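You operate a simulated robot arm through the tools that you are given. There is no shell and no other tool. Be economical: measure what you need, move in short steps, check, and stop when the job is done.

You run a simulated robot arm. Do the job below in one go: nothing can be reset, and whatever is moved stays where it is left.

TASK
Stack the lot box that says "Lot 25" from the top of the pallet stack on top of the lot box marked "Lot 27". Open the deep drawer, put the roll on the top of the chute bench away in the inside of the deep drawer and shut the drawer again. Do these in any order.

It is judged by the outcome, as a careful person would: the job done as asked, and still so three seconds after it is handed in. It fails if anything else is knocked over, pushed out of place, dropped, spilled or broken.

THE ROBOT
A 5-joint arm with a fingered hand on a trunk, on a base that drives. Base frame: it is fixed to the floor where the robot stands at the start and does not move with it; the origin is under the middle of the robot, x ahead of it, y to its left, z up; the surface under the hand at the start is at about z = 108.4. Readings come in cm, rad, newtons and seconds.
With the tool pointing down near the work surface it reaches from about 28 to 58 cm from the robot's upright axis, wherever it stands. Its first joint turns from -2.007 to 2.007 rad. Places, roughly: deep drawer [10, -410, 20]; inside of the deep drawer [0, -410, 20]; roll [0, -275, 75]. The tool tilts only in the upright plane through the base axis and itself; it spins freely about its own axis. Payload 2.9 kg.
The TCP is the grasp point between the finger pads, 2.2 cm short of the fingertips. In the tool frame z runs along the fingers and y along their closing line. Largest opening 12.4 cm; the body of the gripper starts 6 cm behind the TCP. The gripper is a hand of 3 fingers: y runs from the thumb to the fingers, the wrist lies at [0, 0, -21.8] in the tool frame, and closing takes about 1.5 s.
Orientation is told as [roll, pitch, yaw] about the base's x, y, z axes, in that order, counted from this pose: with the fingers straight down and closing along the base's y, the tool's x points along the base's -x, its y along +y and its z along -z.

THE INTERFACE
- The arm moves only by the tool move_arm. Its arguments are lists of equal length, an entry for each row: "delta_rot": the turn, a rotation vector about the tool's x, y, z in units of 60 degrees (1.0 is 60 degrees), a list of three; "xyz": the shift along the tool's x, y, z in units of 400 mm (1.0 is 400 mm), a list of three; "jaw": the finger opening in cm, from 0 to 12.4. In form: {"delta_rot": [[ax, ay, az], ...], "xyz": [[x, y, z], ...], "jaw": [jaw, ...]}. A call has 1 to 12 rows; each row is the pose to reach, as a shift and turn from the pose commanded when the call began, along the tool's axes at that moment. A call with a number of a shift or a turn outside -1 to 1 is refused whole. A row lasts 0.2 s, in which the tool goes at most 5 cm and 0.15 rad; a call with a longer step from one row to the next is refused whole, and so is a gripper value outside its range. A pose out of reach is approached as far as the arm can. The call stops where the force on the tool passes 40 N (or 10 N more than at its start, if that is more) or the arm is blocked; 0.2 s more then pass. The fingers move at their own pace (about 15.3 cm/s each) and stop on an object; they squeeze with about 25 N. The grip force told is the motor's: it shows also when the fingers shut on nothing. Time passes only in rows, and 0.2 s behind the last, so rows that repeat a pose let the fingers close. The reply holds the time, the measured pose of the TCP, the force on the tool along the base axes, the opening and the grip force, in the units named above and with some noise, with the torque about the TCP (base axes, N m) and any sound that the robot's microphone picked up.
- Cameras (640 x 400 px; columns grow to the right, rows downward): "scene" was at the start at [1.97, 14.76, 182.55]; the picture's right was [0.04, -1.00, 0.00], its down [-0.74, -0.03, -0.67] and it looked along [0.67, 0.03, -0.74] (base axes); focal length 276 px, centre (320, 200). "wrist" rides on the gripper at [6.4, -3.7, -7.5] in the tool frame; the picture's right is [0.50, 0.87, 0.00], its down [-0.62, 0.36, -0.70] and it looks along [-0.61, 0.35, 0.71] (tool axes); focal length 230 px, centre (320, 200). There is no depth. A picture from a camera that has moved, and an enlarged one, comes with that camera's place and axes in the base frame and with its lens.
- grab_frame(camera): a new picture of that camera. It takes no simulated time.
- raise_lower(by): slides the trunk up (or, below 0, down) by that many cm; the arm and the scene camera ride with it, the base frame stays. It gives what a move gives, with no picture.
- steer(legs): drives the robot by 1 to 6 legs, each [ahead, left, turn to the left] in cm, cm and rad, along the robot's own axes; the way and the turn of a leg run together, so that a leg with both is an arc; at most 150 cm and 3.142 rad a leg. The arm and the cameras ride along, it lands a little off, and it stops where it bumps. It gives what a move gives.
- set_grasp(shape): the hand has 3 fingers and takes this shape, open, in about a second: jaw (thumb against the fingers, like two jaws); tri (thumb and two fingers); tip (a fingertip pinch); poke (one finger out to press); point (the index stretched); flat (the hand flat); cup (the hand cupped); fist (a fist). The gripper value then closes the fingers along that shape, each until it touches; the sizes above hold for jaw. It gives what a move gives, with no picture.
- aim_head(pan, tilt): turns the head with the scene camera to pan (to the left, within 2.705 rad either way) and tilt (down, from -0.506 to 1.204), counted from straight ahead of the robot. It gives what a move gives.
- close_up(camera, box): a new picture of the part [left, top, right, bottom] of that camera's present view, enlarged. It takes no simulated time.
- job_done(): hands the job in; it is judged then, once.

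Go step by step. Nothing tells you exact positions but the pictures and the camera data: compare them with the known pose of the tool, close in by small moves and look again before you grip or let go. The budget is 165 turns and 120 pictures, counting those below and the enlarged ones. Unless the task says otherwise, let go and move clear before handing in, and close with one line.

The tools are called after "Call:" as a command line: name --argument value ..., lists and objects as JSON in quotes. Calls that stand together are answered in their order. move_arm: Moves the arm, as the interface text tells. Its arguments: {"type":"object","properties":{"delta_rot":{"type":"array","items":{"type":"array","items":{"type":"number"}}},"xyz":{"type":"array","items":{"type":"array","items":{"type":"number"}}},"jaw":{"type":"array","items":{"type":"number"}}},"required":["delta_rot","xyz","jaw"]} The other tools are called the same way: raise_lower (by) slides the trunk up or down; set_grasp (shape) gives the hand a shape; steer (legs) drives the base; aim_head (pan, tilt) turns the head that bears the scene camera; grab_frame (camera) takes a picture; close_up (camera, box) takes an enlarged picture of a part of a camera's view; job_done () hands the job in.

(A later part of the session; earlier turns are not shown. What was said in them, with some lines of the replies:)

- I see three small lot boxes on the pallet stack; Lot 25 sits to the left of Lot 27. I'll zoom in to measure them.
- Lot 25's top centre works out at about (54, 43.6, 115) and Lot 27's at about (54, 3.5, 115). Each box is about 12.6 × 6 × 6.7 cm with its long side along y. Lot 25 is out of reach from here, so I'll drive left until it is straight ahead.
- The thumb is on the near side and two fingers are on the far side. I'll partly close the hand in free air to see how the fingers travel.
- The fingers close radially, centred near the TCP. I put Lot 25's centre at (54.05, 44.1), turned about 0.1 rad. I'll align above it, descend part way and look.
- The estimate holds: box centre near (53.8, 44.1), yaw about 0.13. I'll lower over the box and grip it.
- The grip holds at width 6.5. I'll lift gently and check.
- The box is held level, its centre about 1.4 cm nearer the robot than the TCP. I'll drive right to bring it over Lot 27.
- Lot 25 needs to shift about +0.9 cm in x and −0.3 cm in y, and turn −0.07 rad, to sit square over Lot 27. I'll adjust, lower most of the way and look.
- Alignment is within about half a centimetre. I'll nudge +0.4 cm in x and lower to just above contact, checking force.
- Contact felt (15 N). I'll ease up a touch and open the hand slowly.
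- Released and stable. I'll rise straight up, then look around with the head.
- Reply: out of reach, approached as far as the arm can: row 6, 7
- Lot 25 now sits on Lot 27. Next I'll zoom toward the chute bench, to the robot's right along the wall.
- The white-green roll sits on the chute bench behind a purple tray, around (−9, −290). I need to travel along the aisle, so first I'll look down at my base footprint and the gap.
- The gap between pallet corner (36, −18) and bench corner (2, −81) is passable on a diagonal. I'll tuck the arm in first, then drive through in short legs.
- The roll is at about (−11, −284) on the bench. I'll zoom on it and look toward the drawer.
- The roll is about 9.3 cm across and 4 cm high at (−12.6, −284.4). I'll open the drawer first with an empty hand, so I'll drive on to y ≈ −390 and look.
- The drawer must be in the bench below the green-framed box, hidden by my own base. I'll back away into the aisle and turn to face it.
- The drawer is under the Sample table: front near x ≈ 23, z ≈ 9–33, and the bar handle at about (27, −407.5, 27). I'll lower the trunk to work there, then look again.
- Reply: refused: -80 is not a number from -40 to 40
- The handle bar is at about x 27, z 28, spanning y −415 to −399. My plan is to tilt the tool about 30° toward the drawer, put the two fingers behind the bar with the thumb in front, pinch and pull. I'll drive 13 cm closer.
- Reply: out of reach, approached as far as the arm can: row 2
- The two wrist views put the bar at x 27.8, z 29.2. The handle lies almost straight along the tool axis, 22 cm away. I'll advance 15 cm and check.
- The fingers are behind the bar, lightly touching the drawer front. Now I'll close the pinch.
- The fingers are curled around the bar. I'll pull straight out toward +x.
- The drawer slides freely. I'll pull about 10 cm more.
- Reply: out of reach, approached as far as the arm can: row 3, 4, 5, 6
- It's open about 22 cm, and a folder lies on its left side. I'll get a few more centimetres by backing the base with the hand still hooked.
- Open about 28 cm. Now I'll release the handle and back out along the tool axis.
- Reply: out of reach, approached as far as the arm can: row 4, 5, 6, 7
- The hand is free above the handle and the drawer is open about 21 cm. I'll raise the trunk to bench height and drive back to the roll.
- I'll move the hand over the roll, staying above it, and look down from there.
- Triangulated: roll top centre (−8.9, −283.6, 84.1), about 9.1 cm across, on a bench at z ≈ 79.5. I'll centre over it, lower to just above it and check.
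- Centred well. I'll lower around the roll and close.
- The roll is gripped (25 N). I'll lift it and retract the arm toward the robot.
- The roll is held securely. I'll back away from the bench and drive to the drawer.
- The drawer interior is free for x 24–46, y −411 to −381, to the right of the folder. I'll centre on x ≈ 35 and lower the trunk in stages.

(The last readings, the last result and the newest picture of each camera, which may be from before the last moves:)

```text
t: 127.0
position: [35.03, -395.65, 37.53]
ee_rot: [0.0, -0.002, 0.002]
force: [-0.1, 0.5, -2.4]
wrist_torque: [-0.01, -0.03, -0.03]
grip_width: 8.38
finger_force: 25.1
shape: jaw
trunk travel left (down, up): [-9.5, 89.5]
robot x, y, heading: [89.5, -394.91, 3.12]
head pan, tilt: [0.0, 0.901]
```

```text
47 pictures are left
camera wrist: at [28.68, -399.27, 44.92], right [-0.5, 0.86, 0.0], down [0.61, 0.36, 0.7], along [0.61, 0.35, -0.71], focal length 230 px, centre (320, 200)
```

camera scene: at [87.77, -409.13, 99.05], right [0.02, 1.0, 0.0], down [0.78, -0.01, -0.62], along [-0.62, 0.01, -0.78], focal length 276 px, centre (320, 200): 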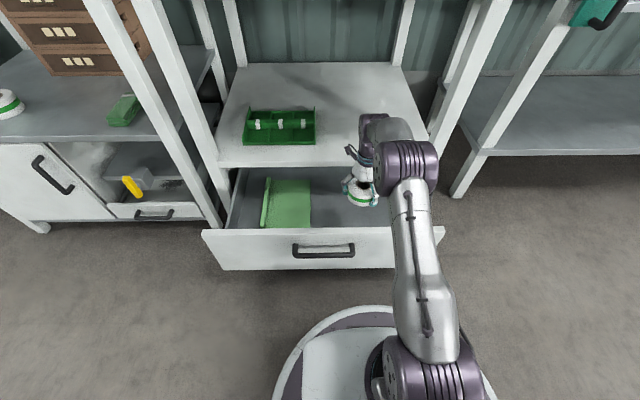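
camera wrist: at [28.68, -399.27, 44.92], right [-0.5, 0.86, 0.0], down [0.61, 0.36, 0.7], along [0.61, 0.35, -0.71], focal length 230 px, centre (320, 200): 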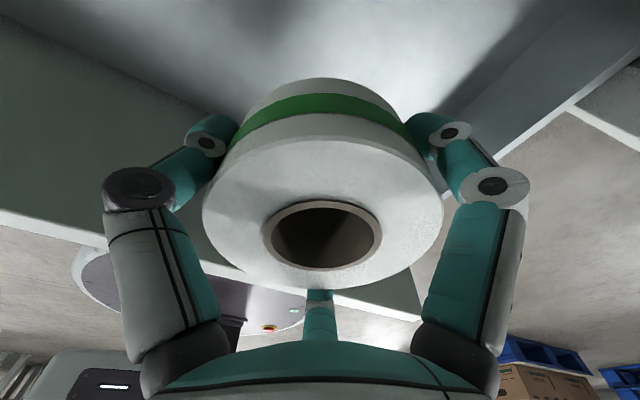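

It's positioned well over the open drawer. I'll lower the trunk 9 more, then the arm.

Call:
raise_lower --by -9

Call:
move_arm --delta_rot '[[0, 0, 0], [0, 0, 0], [0, 0, 0], [0, 0, 0], [0, 0, 0]]' --xyz '[[0, 0, 0.05], [0, 0, 0.1], [0, 0, 0.15], [0, 0, 0.2], [0, 0, 0.24]]' --jaw '[7, 7, 7, 7, 7]'

Call:
grab_frame --camera "scene"

Call:
grab_frame --camera "wrist"

```text
t: 128.2
position: [34.99, -395.7, 28.39]
ee_rot: [-0.001, -0.004, 0.004]
force: [-0.1, 0.4, -2.6]
wrist_torque: [0.0, 0.02, 0.0]
grip_width: 8.36
finger_force: 24.6
shape: jaw
trunk travel left (down, up): [-0.5, 98.5]
robot x, y, heading: [89.2, -394.73, 3.122]
head pan, tilt: [0.0, 0.901]
```

```text
t: 129.4
position: [34.93, -395.57, 18.9]
ee_rot: [-0.001, -0.004, 0.002]
force: [0.6, 0.1, -2.2]
wrist_torque: [0.02, -0.02, 0.01]
grip_width: 8.38
finger_force: 24.9
shape: jaw
trunk travel left (down, up): [-0.5, 98.5]
robot x, y, heading: [89.6, -394.7, 3.121]
head pan, tilt: [0.0, 0.901]
```

```text
46 pictures are left
camera scene: at [87.77, -409.13, 90.04], right [0.02, 1.0, 0.0], down [0.78, -0.01, -0.62], along [-0.62, 0.01, -0.78], focal length 276 px, centre (320, 200)
```

scene: 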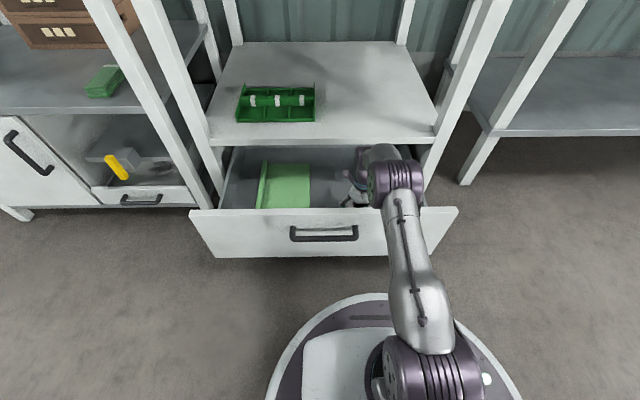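

```text
45 pictures are left
camera wrist: at [28.69, -399.25, 26.33], right [-0.5, 0.86, 0.0], down [0.61, 0.36, 0.7], along [0.61, 0.35, -0.71], focal length 230 px, centre (320, 200)
```

wrist: 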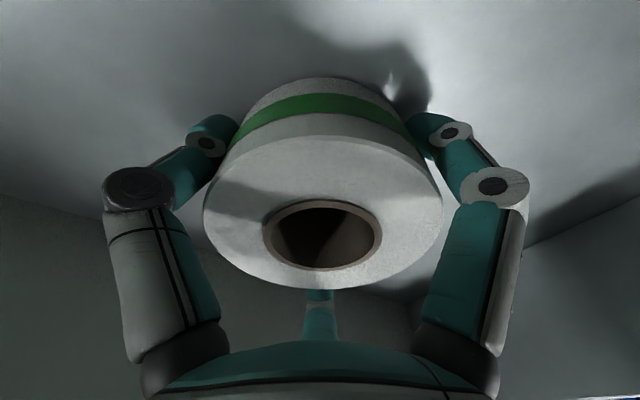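

Call:
move_arm --delta_rot '[[0, 0, 0], [0, 0, 0], [0, 0, 0], [0, 0, 0]]' --xyz '[[0, 0, 0.02], [0, 0, 0.04], [0, 0, 0.055], [0, 0, 0.07]]' --jaw '[7, 7, 7, 7]'

Call:
grab_frame --camera "wrist"

Call:
close_up --camera "scene" --box '[300, 110, 480, 240]'

```text
t: 130.0
position: [34.57, -395.74, 18.54]
ee_rot: [0.0, 0.017, 0.0]
force: [-0.3, 1.1, 30.2]
wrist_torque: [-0.08, -0.17, -0.02]
grip_width: 8.21
finger_force: 24.7
shape: jaw
trunk travel left (down, up): [-0.5, 98.5]
robot x, y, heading: [89.61, -394.82, 3.125]
head pan, tilt: [0.0, 0.901]
stopped in row 2: the force on the tool passed its limit at 45 N (the readings are from after the stop); the commanded pose is now the measured one
```

```text
44 pictures are left
camera wrist: at [28.41, -399.26, 26.04], right [-0.5, 0.86, 0.01], down [0.63, 0.36, 0.69], along [0.59, 0.35, -0.72], focal length 230 px, centre (320, 200)
```

wrist: 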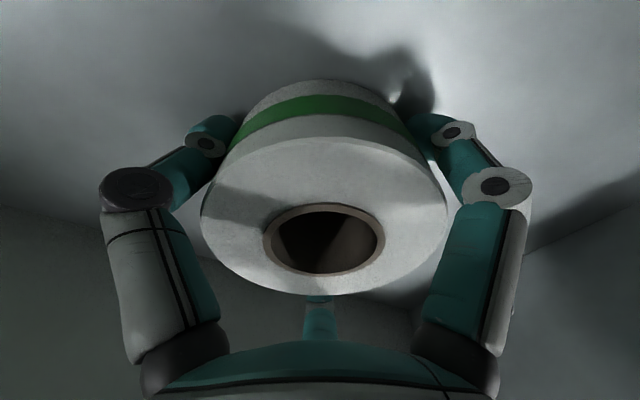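

```text
3.08 times, centred on (390, 175) of scene
camera zoom: at [88.08, -409.12, 90.09], right [0.02, 1.0, 0.0], down [0.78, -0.01, -0.62], along [-0.62, 0.01, -0.78], focal length 849 px, centre (105, 277)
```

zoom: 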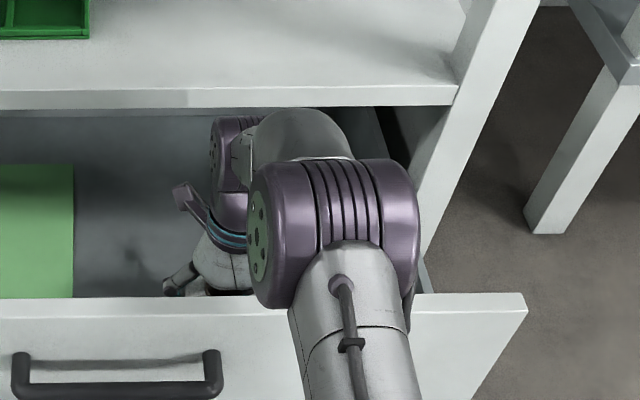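

Contact at roll bottom z ≈ 15: it rests on the drawer floor. I'll ease up slightly and open.

Call:
move_arm --delta_rot '[[0, 0, 0], [0, 0, 0], [0, 0, 0], [0, 0, 0], [0, 0, 0], [0, 0, 0], [0, 0, 0]]' --xyz '[[0, 0, -0.003], [0, 0, -0.003], [0, 0, -0.003], [0, 0, -0.003], [0, 0, -0.003], [0, 0, -0.003], [0, 0, -0.003]]' --jaw '[8, 8.5, 9, 9.5, 10, 10.5, 11.2]'

Call:
grab_frame --camera "wrist"

```text
t: 131.6
position: [34.85, -395.8, 18.34]
ee_rot: [0.0, 0.011, 0.004]
force: [-4.9, -7.4, 23.6]
wrist_torque: [0.4, -0.98, -0.3]
grip_width: 10.65
finger_force: 0.0
shape: jaw
trunk travel left (down, up): [-0.5, 98.5]
robot x, y, heading: [89.7, -394.67, 3.129]
head pan, tilt: [0.0, 0.901]
```

```text
42 pictures are left
camera wrist: at [28.53, -399.35, 25.86], right [-0.5, 0.86, 0.0], down [0.62, 0.36, 0.7], along [0.6, 0.35, -0.72], focal length 230 px, centre (320, 200)
```

wrist: 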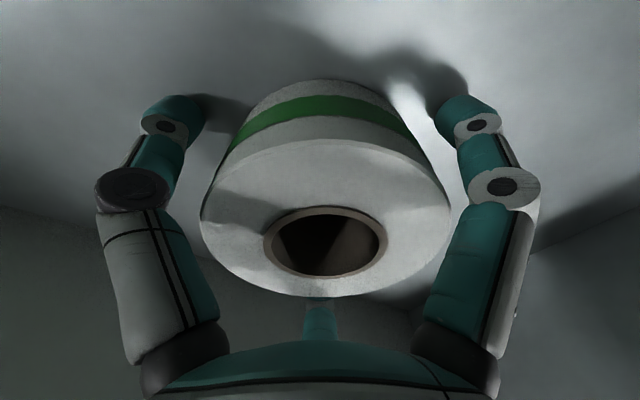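

The fingertips now press on the floor as they extend, but the roll is free. I'll rise straight up.

Call:
move_arm --delta_rot '[[0, 0, 0], [0, 0, 0], [0, 0, 0], [0, 0, 0], [0, 0, 0], [0, 0, 0], [0, 0, 0]]' --xyz '[[0, 0, -0.01], [0, 0, -0.025], [0, 0, -0.05], [0, 0, -0.09], [0, 0, -0.14], [0, 0, -0.2], [0, 0, -0.25]]' --jaw '[11, 11.5, 12, 12, 12, 12, 12]'

Call:
grab_frame --camera "wrist"

```text
t: 133.2
position: [34.86, -395.72, 28.15]
ee_rot: [-0.002, 0.007, 0.001]
force: [-0.7, -0.5, 1.0]
wrist_torque: [-0.01, -0.04, -0.01]
grip_width: 11.98
finger_force: 0.0
shape: jaw
trunk travel left (down, up): [-0.5, 98.5]
robot x, y, heading: [90.03, -395.12, 3.13]
head pan, tilt: [0.0, 0.901]
```

```text
41 pictures are left
camera wrist: at [28.6, -399.2, 35.73], right [-0.5, 0.86, 0.0], down [0.62, 0.36, 0.7], along [0.6, 0.35, -0.72], focal length 230 px, centre (320, 200)
```

wrist: 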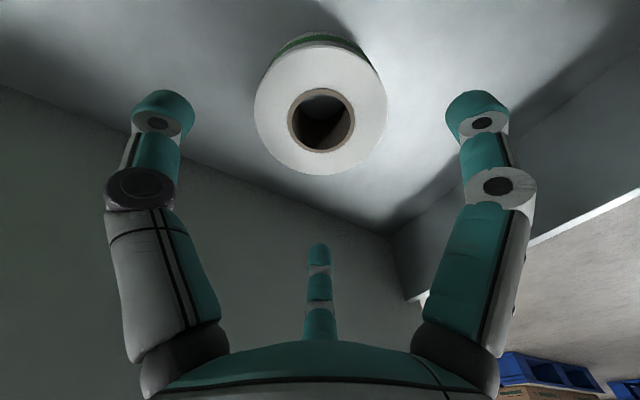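

The roll lies flat in the drawer, clear of the folder. I'll raise the trunk, pull the arm back and spin to the earlier orientation for pushing the drawer shut.

Call:
raise_lower --by 35

Call:
move_arm --delta_rot '[[0, 0, -0.14], [0, 0, -0.28], [0, 0, -0.42], [0, 0, -0.56], [0, 0, -0.7], [0, 0, -0.84], [0, 0, -0.98]]' --xyz '[[-0.06, 0, 0], [-0.12, 0, 0], [-0.18, 0, 0], [-0.24, 0, 0], [-0.3, 0, 0], [-0.36, 0, 0], [-0.42, 0, 0]]' --jaw '[9, 6, 3, 1, 0, 0, 0]'

Call:
move_arm --delta_rot '[[0, 0, -0.14], [0, 0, -0.28], [0, 0, -0.42], [0, 0, -0.55]]' --xyz '[[0, 0, 0], [0, 0, 0], [0, 0, 0], [0, 0, 0]]' --jaw '[0, 0, 0, 0]'

Call:
grab_frame --camera "scene"

```text
t: 136.6
position: [34.89, -395.66, 63.22]
ee_rot: [0.001, 0.008, 0.004]
force: [0.0, 0.0, -0.4]
wrist_torque: [-0.04, -0.03, 0.0]
grip_width: 11.99
finger_force: 0.1
shape: jaw
trunk travel left (down, up): [-35.5, 63.5]
robot x, y, heading: [89.41, -394.67, 3.123]
head pan, tilt: [0.0, 0.901]
```

```text
t: 138.2
position: [51.67, -395.61, 63.04]
ee_rot: [0.005, 0.004, 1.031]
force: [0.0, -0.1, -0.2]
wrist_torque: [-0.03, -0.01, 0.02]
grip_width: 0.03
finger_force: 25.2
shape: jaw
trunk travel left (down, up): [-35.5, 63.5]
robot x, y, heading: [89.5, -394.9, 3.123]
head pan, tilt: [0.0, 0.901]
```

```text
t: 139.2
position: [51.79, -395.5, 62.98]
ee_rot: [0.007, 0.001, 1.608]
force: [-0.5, -1.1, -0.1]
wrist_torque: [0.01, 0.02, 0.03]
grip_width: 0.0
finger_force: 24.3
shape: jaw
trunk travel left (down, up): [-35.5, 63.5]
robot x, y, heading: [89.7, -394.65, 3.122]
head pan, tilt: [0.0, 0.901]
```

```text
40 pictures are left
camera scene: at [87.8, -409.13, 125.04], right [0.02, 1.0, 0.0], down [0.78, -0.01, -0.62], along [-0.62, 0.01, -0.78], focal length 276 px, centre (320, 200)
```

scene: 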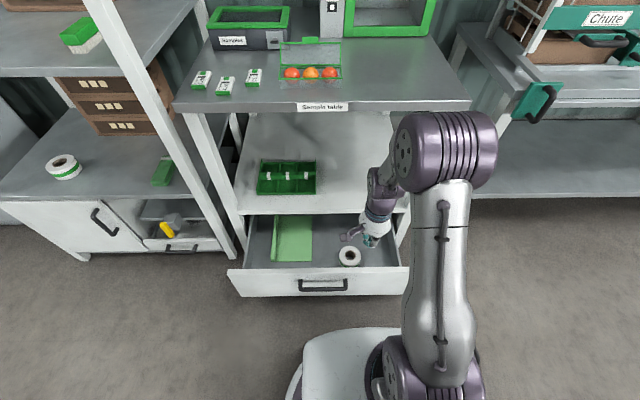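

The roll is lying in the drawer. I'll back off, tilt the closed fingers forward and lower them in front of the drawer panel, to the right of the handle.

Call:
steer --legs '[[-16, -3, 0]]'

Call:
move_arm --delta_rot '[[-0.14, 0, 0], [-0.28, 0, 0], [-0.42, 0, 0], [-0.56, 0, 0], [-0.7, 0, 0], [-0.75, 0, 0]]' --xyz '[[0, 0.02, 0], [0, 0.04, 0], [0, 0.06, 0], [0, 0.08, 0], [0, 0.1, 0], [0, 0.1, 0]]' --jaw '[0, 0, 0, 0, 0, 0]'

Call:
raise_lower --by -35

Call:
grab_frame --camera "scene"

Call:
grab_frame --camera "wrist"

```text
t: 140.6
position: [67.69, -392.95, 63.18]
ee_rot: [0.008, 0.0, 1.607]
force: [-0.6, -0.7, 0.5]
wrist_torque: [0.01, -0.01, -0.02]
grip_width: 0.01
finger_force: 24.5
shape: jaw
trunk travel left (down, up): [-35.5, 63.5]
robot x, y, heading: [105.42, -391.69, 3.122]
head pan, tilt: [0.0, 0.901]
```

```text
t: 142.0
position: [62.17, -393.0, 62.93]
ee_rot: [0.792, -0.002, 1.606]
force: [0.7, -0.2, -0.3]
wrist_torque: [0.01, 0.0, 0.0]
grip_width: 0.0
finger_force: 24.8
shape: jaw
out of reach, approached as far as the arm can: row 5, 6
trunk travel left (down, up): [-35.5, 63.5]
robot x, y, heading: [105.67, -391.91, 3.126]
head pan, tilt: [0.0, 0.901]
```

```text
t: 145.4
position: [62.16, -393.05, 27.83]
ee_rot: [0.79, -0.001, 1.607]
force: [0.5, 0.0, 0.2]
wrist_torque: [-0.02, 0.02, 0.02]
grip_width: 0.0
finger_force: 25.1
shape: jaw
trunk travel left (down, up): [-0.5, 98.5]
robot x, y, heading: [105.38, -392.12, 3.125]
head pan, tilt: [0.0, 0.901]
```

```text
39 pictures are left
camera scene: at [103.87, -406.36, 90.05], right [0.02, 1.0, 0.0], down [0.78, -0.01, -0.62], along [-0.62, 0.01, -0.78], focal length 276 px, centre (320, 200)
```

scene: 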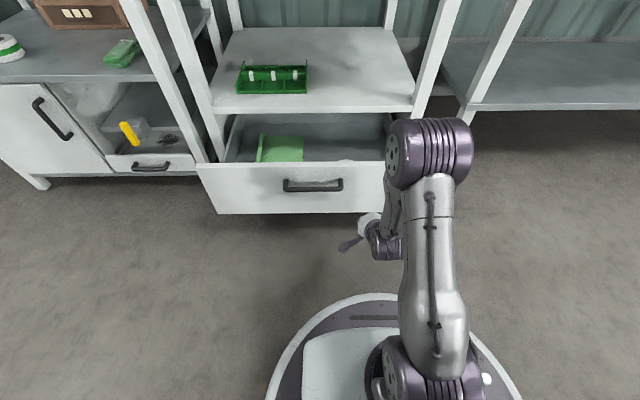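

```text
38 pictures are left
camera wrist: at [70.31, -399.05, 30.48], right [-0.59, -0.52, 0.62], down [0.23, 0.63, 0.75], along [-0.77, 0.58, -0.25], focal length 230 px, centre (320, 200)
```

wrist: 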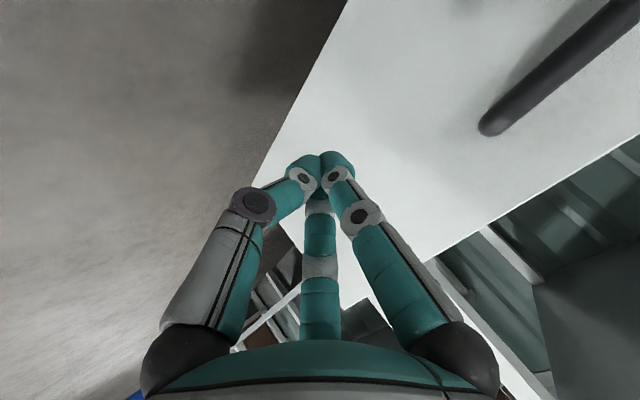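

The closed fingers face the panel to the right of the handle, and the elbow is well outside the table. I'll drive forward to push the drawer most of the way in.

Call:
steer --legs '[[14, 0, 0], [14, 0, 0]]'

Call:
grab_frame --camera "scene"

Call:
grab_frame --camera "wrist"

```text
t: 147.7
position: [34.07, -392.6, 27.99]
ee_rot: [0.792, 0.0, 1.605]
force: [0.6, 0.0, 0.6]
wrist_torque: [-0.02, 0.01, -0.04]
grip_width: 0.0
finger_force: 25.0
shape: jaw
trunk travel left (down, up): [-0.5, 98.5]
robot x, y, heading: [77.71, -391.53, 3.125]
head pan, tilt: [0.0, 0.901]
```

```text
37 pictures are left
camera scene: at [75.77, -405.91, 90.04], right [0.02, 1.0, 0.0], down [0.78, -0.01, -0.62], along [-0.62, 0.01, -0.78], focal length 276 px, centre (320, 200)
```

scene: 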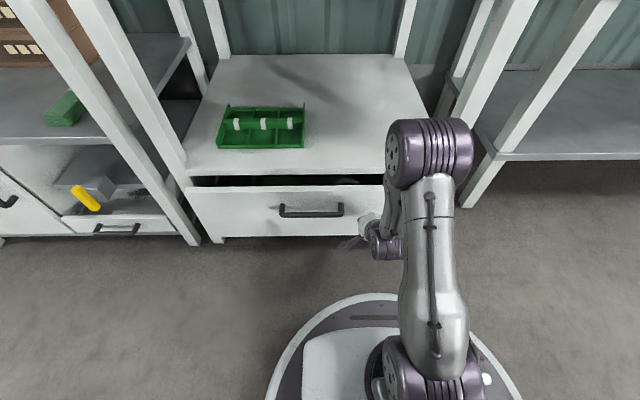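

```text
36 pictures are left
camera wrist: at [42.21, -398.6, 30.48], right [-0.59, -0.52, 0.62], down [0.23, 0.63, 0.75], along [-0.77, 0.58, -0.25], focal length 230 px, centre (320, 200)
```

wrist: 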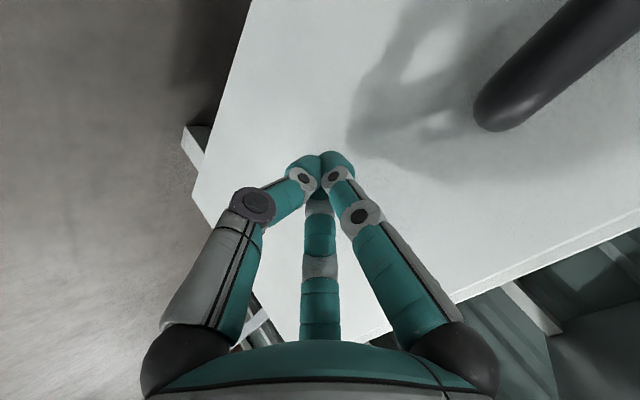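

A gap of several cm remains. I'll push the rest with the arm under force feedback.

Call:
move_arm --delta_rot '[[0, 0, 0], [0, 0, 0], [0, 0, 0], [0, 0, 0], [0, 0, 0], [0, 0, 0], [0, 0, 0], [0, 0, 0], [0, 0, 0]]' --xyz '[[0, 0.02, 0.02], [0, 0.04, 0.04], [0, 0.06, 0.06], [0, 0.08, 0.08], [0, 0.1, 0.1], [0, 0.12, 0.12], [0, 0.14, 0.14], [0, 0.16, 0.16], [0, 0.175, 0.175]]' --jaw '[0, 0, 0, 0, 0, 0, 0, 0, 0]'

Call:
grab_frame --camera "scene"

Call:
grab_frame --camera "wrist"

```text
t: 149.2
position: [27.41, -392.89, 27.62]
ee_rot: [0.775, 0.001, 1.606]
force: [5.4, -0.8, 0.3]
wrist_torque: [0.02, -0.09, -0.01]
grip_width: 0.01
finger_force: 24.9
shape: jaw
trunk travel left (down, up): [-0.5, 98.5]
robot x, y, heading: [77.61, -391.46, 3.124]
head pan, tilt: [0.0, 0.901]
stopped in row 7: the force on the tool passed its limit at 56 N (the readings are from after the stop); the commanded pose is now the measured one
```

```text
35 pictures are left
camera scene: at [75.84, -405.91, 90.04], right [0.02, 1.0, 0.0], down [0.78, -0.01, -0.62], along [-0.62, 0.01, -0.78], focal length 276 px, centre (320, 200)
```

scene: 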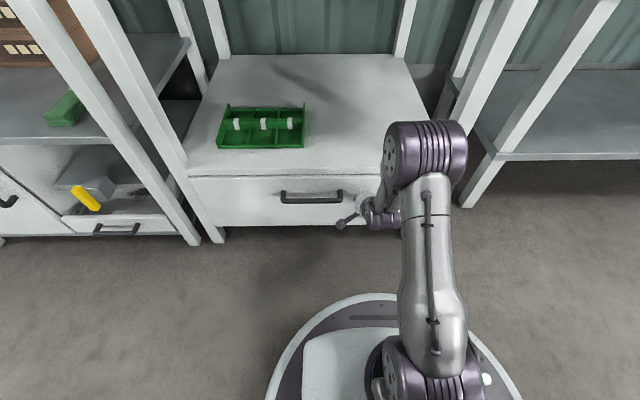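

```text
34 pictures are left
camera wrist: at [35.54, -398.83, 30.34], right [-0.6, -0.52, 0.61], down [0.21, 0.62, 0.75], along [-0.77, 0.58, -0.26], focal length 230 px, centre (320, 200)
```

wrist: 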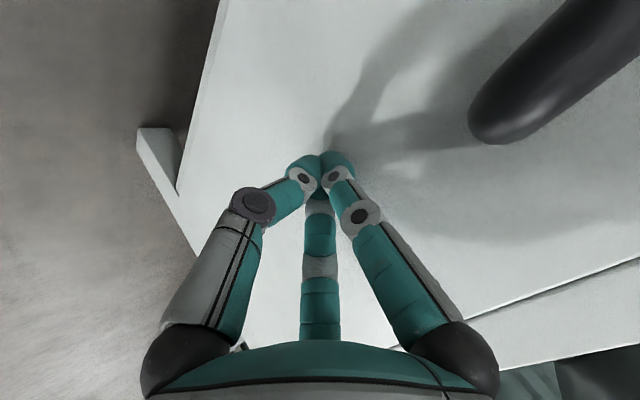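

It met a firm stop, so the drawer looks shut. I'll back off and verify.

Call:
move_arm --delta_rot '[[0, 0, 0], [0, 0, 0], [0, 0, 0], [0, 0, 0]]' --xyz '[[0, -0.02, -0.02], [0, -0.06, -0.06], [0, -0.11, -0.11], [0, -0.14, -0.14]]' --jaw '[0, 0, 0, 0]'

Call:
steer --legs '[[-20, 0, 0]]'

Call:
close_up --camera "scene" --box '[180, 60, 440, 230]'

```text
t: 150.2
position: [34.35, -392.65, 27.77]
ee_rot: [0.774, 0.0, 1.605]
force: [0.3, -0.1, -1.2]
wrist_torque: [0.02, -0.03, 0.0]
grip_width: 0.02
finger_force: 25.3
shape: jaw
out of reach, approached as far as the arm can: row 4
trunk travel left (down, up): [-0.5, 98.5]
robot x, y, heading: [77.55, -391.4, 3.127]
head pan, tilt: [0.0, 0.901]
```

```text
t: 151.8
position: [54.34, -392.9, 27.78]
ee_rot: [0.776, -0.001, 1.605]
force: [-0.4, 1.0, -0.2]
wrist_torque: [-0.02, 0.0, 0.01]
grip_width: 0.0
finger_force: 25.2
shape: jaw
trunk travel left (down, up): [-0.5, 98.5]
robot x, y, heading: [97.69, -391.87, 3.121]
head pan, tilt: [0.0, 0.901]
```

```text
2.35 times, centred on (310, 145) of scene
camera zoom: at [95.91, -406.26, 90.04], right [0.02, 1.0, 0.0], down [0.78, -0.01, -0.62], along [-0.62, 0.01, -0.78], focal length 649 px, centre (344, 329)
```

zoom: 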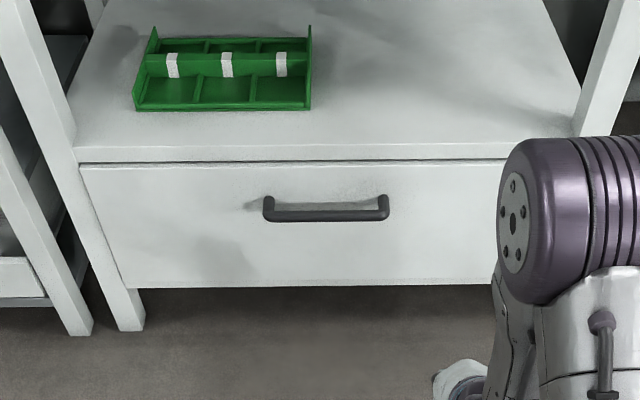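

The drawer is shut flush with its handle back at its starting position, the roll is inside, Lot 25 rests on Lot 27, and the hand is clear. I'm handing in.

Call:
job_done

```text
The job is handed in.
```

Lot 25 is stacked on Lot 27, the roll from the chute bench is in the deep drawer, and the drawer is shut again.
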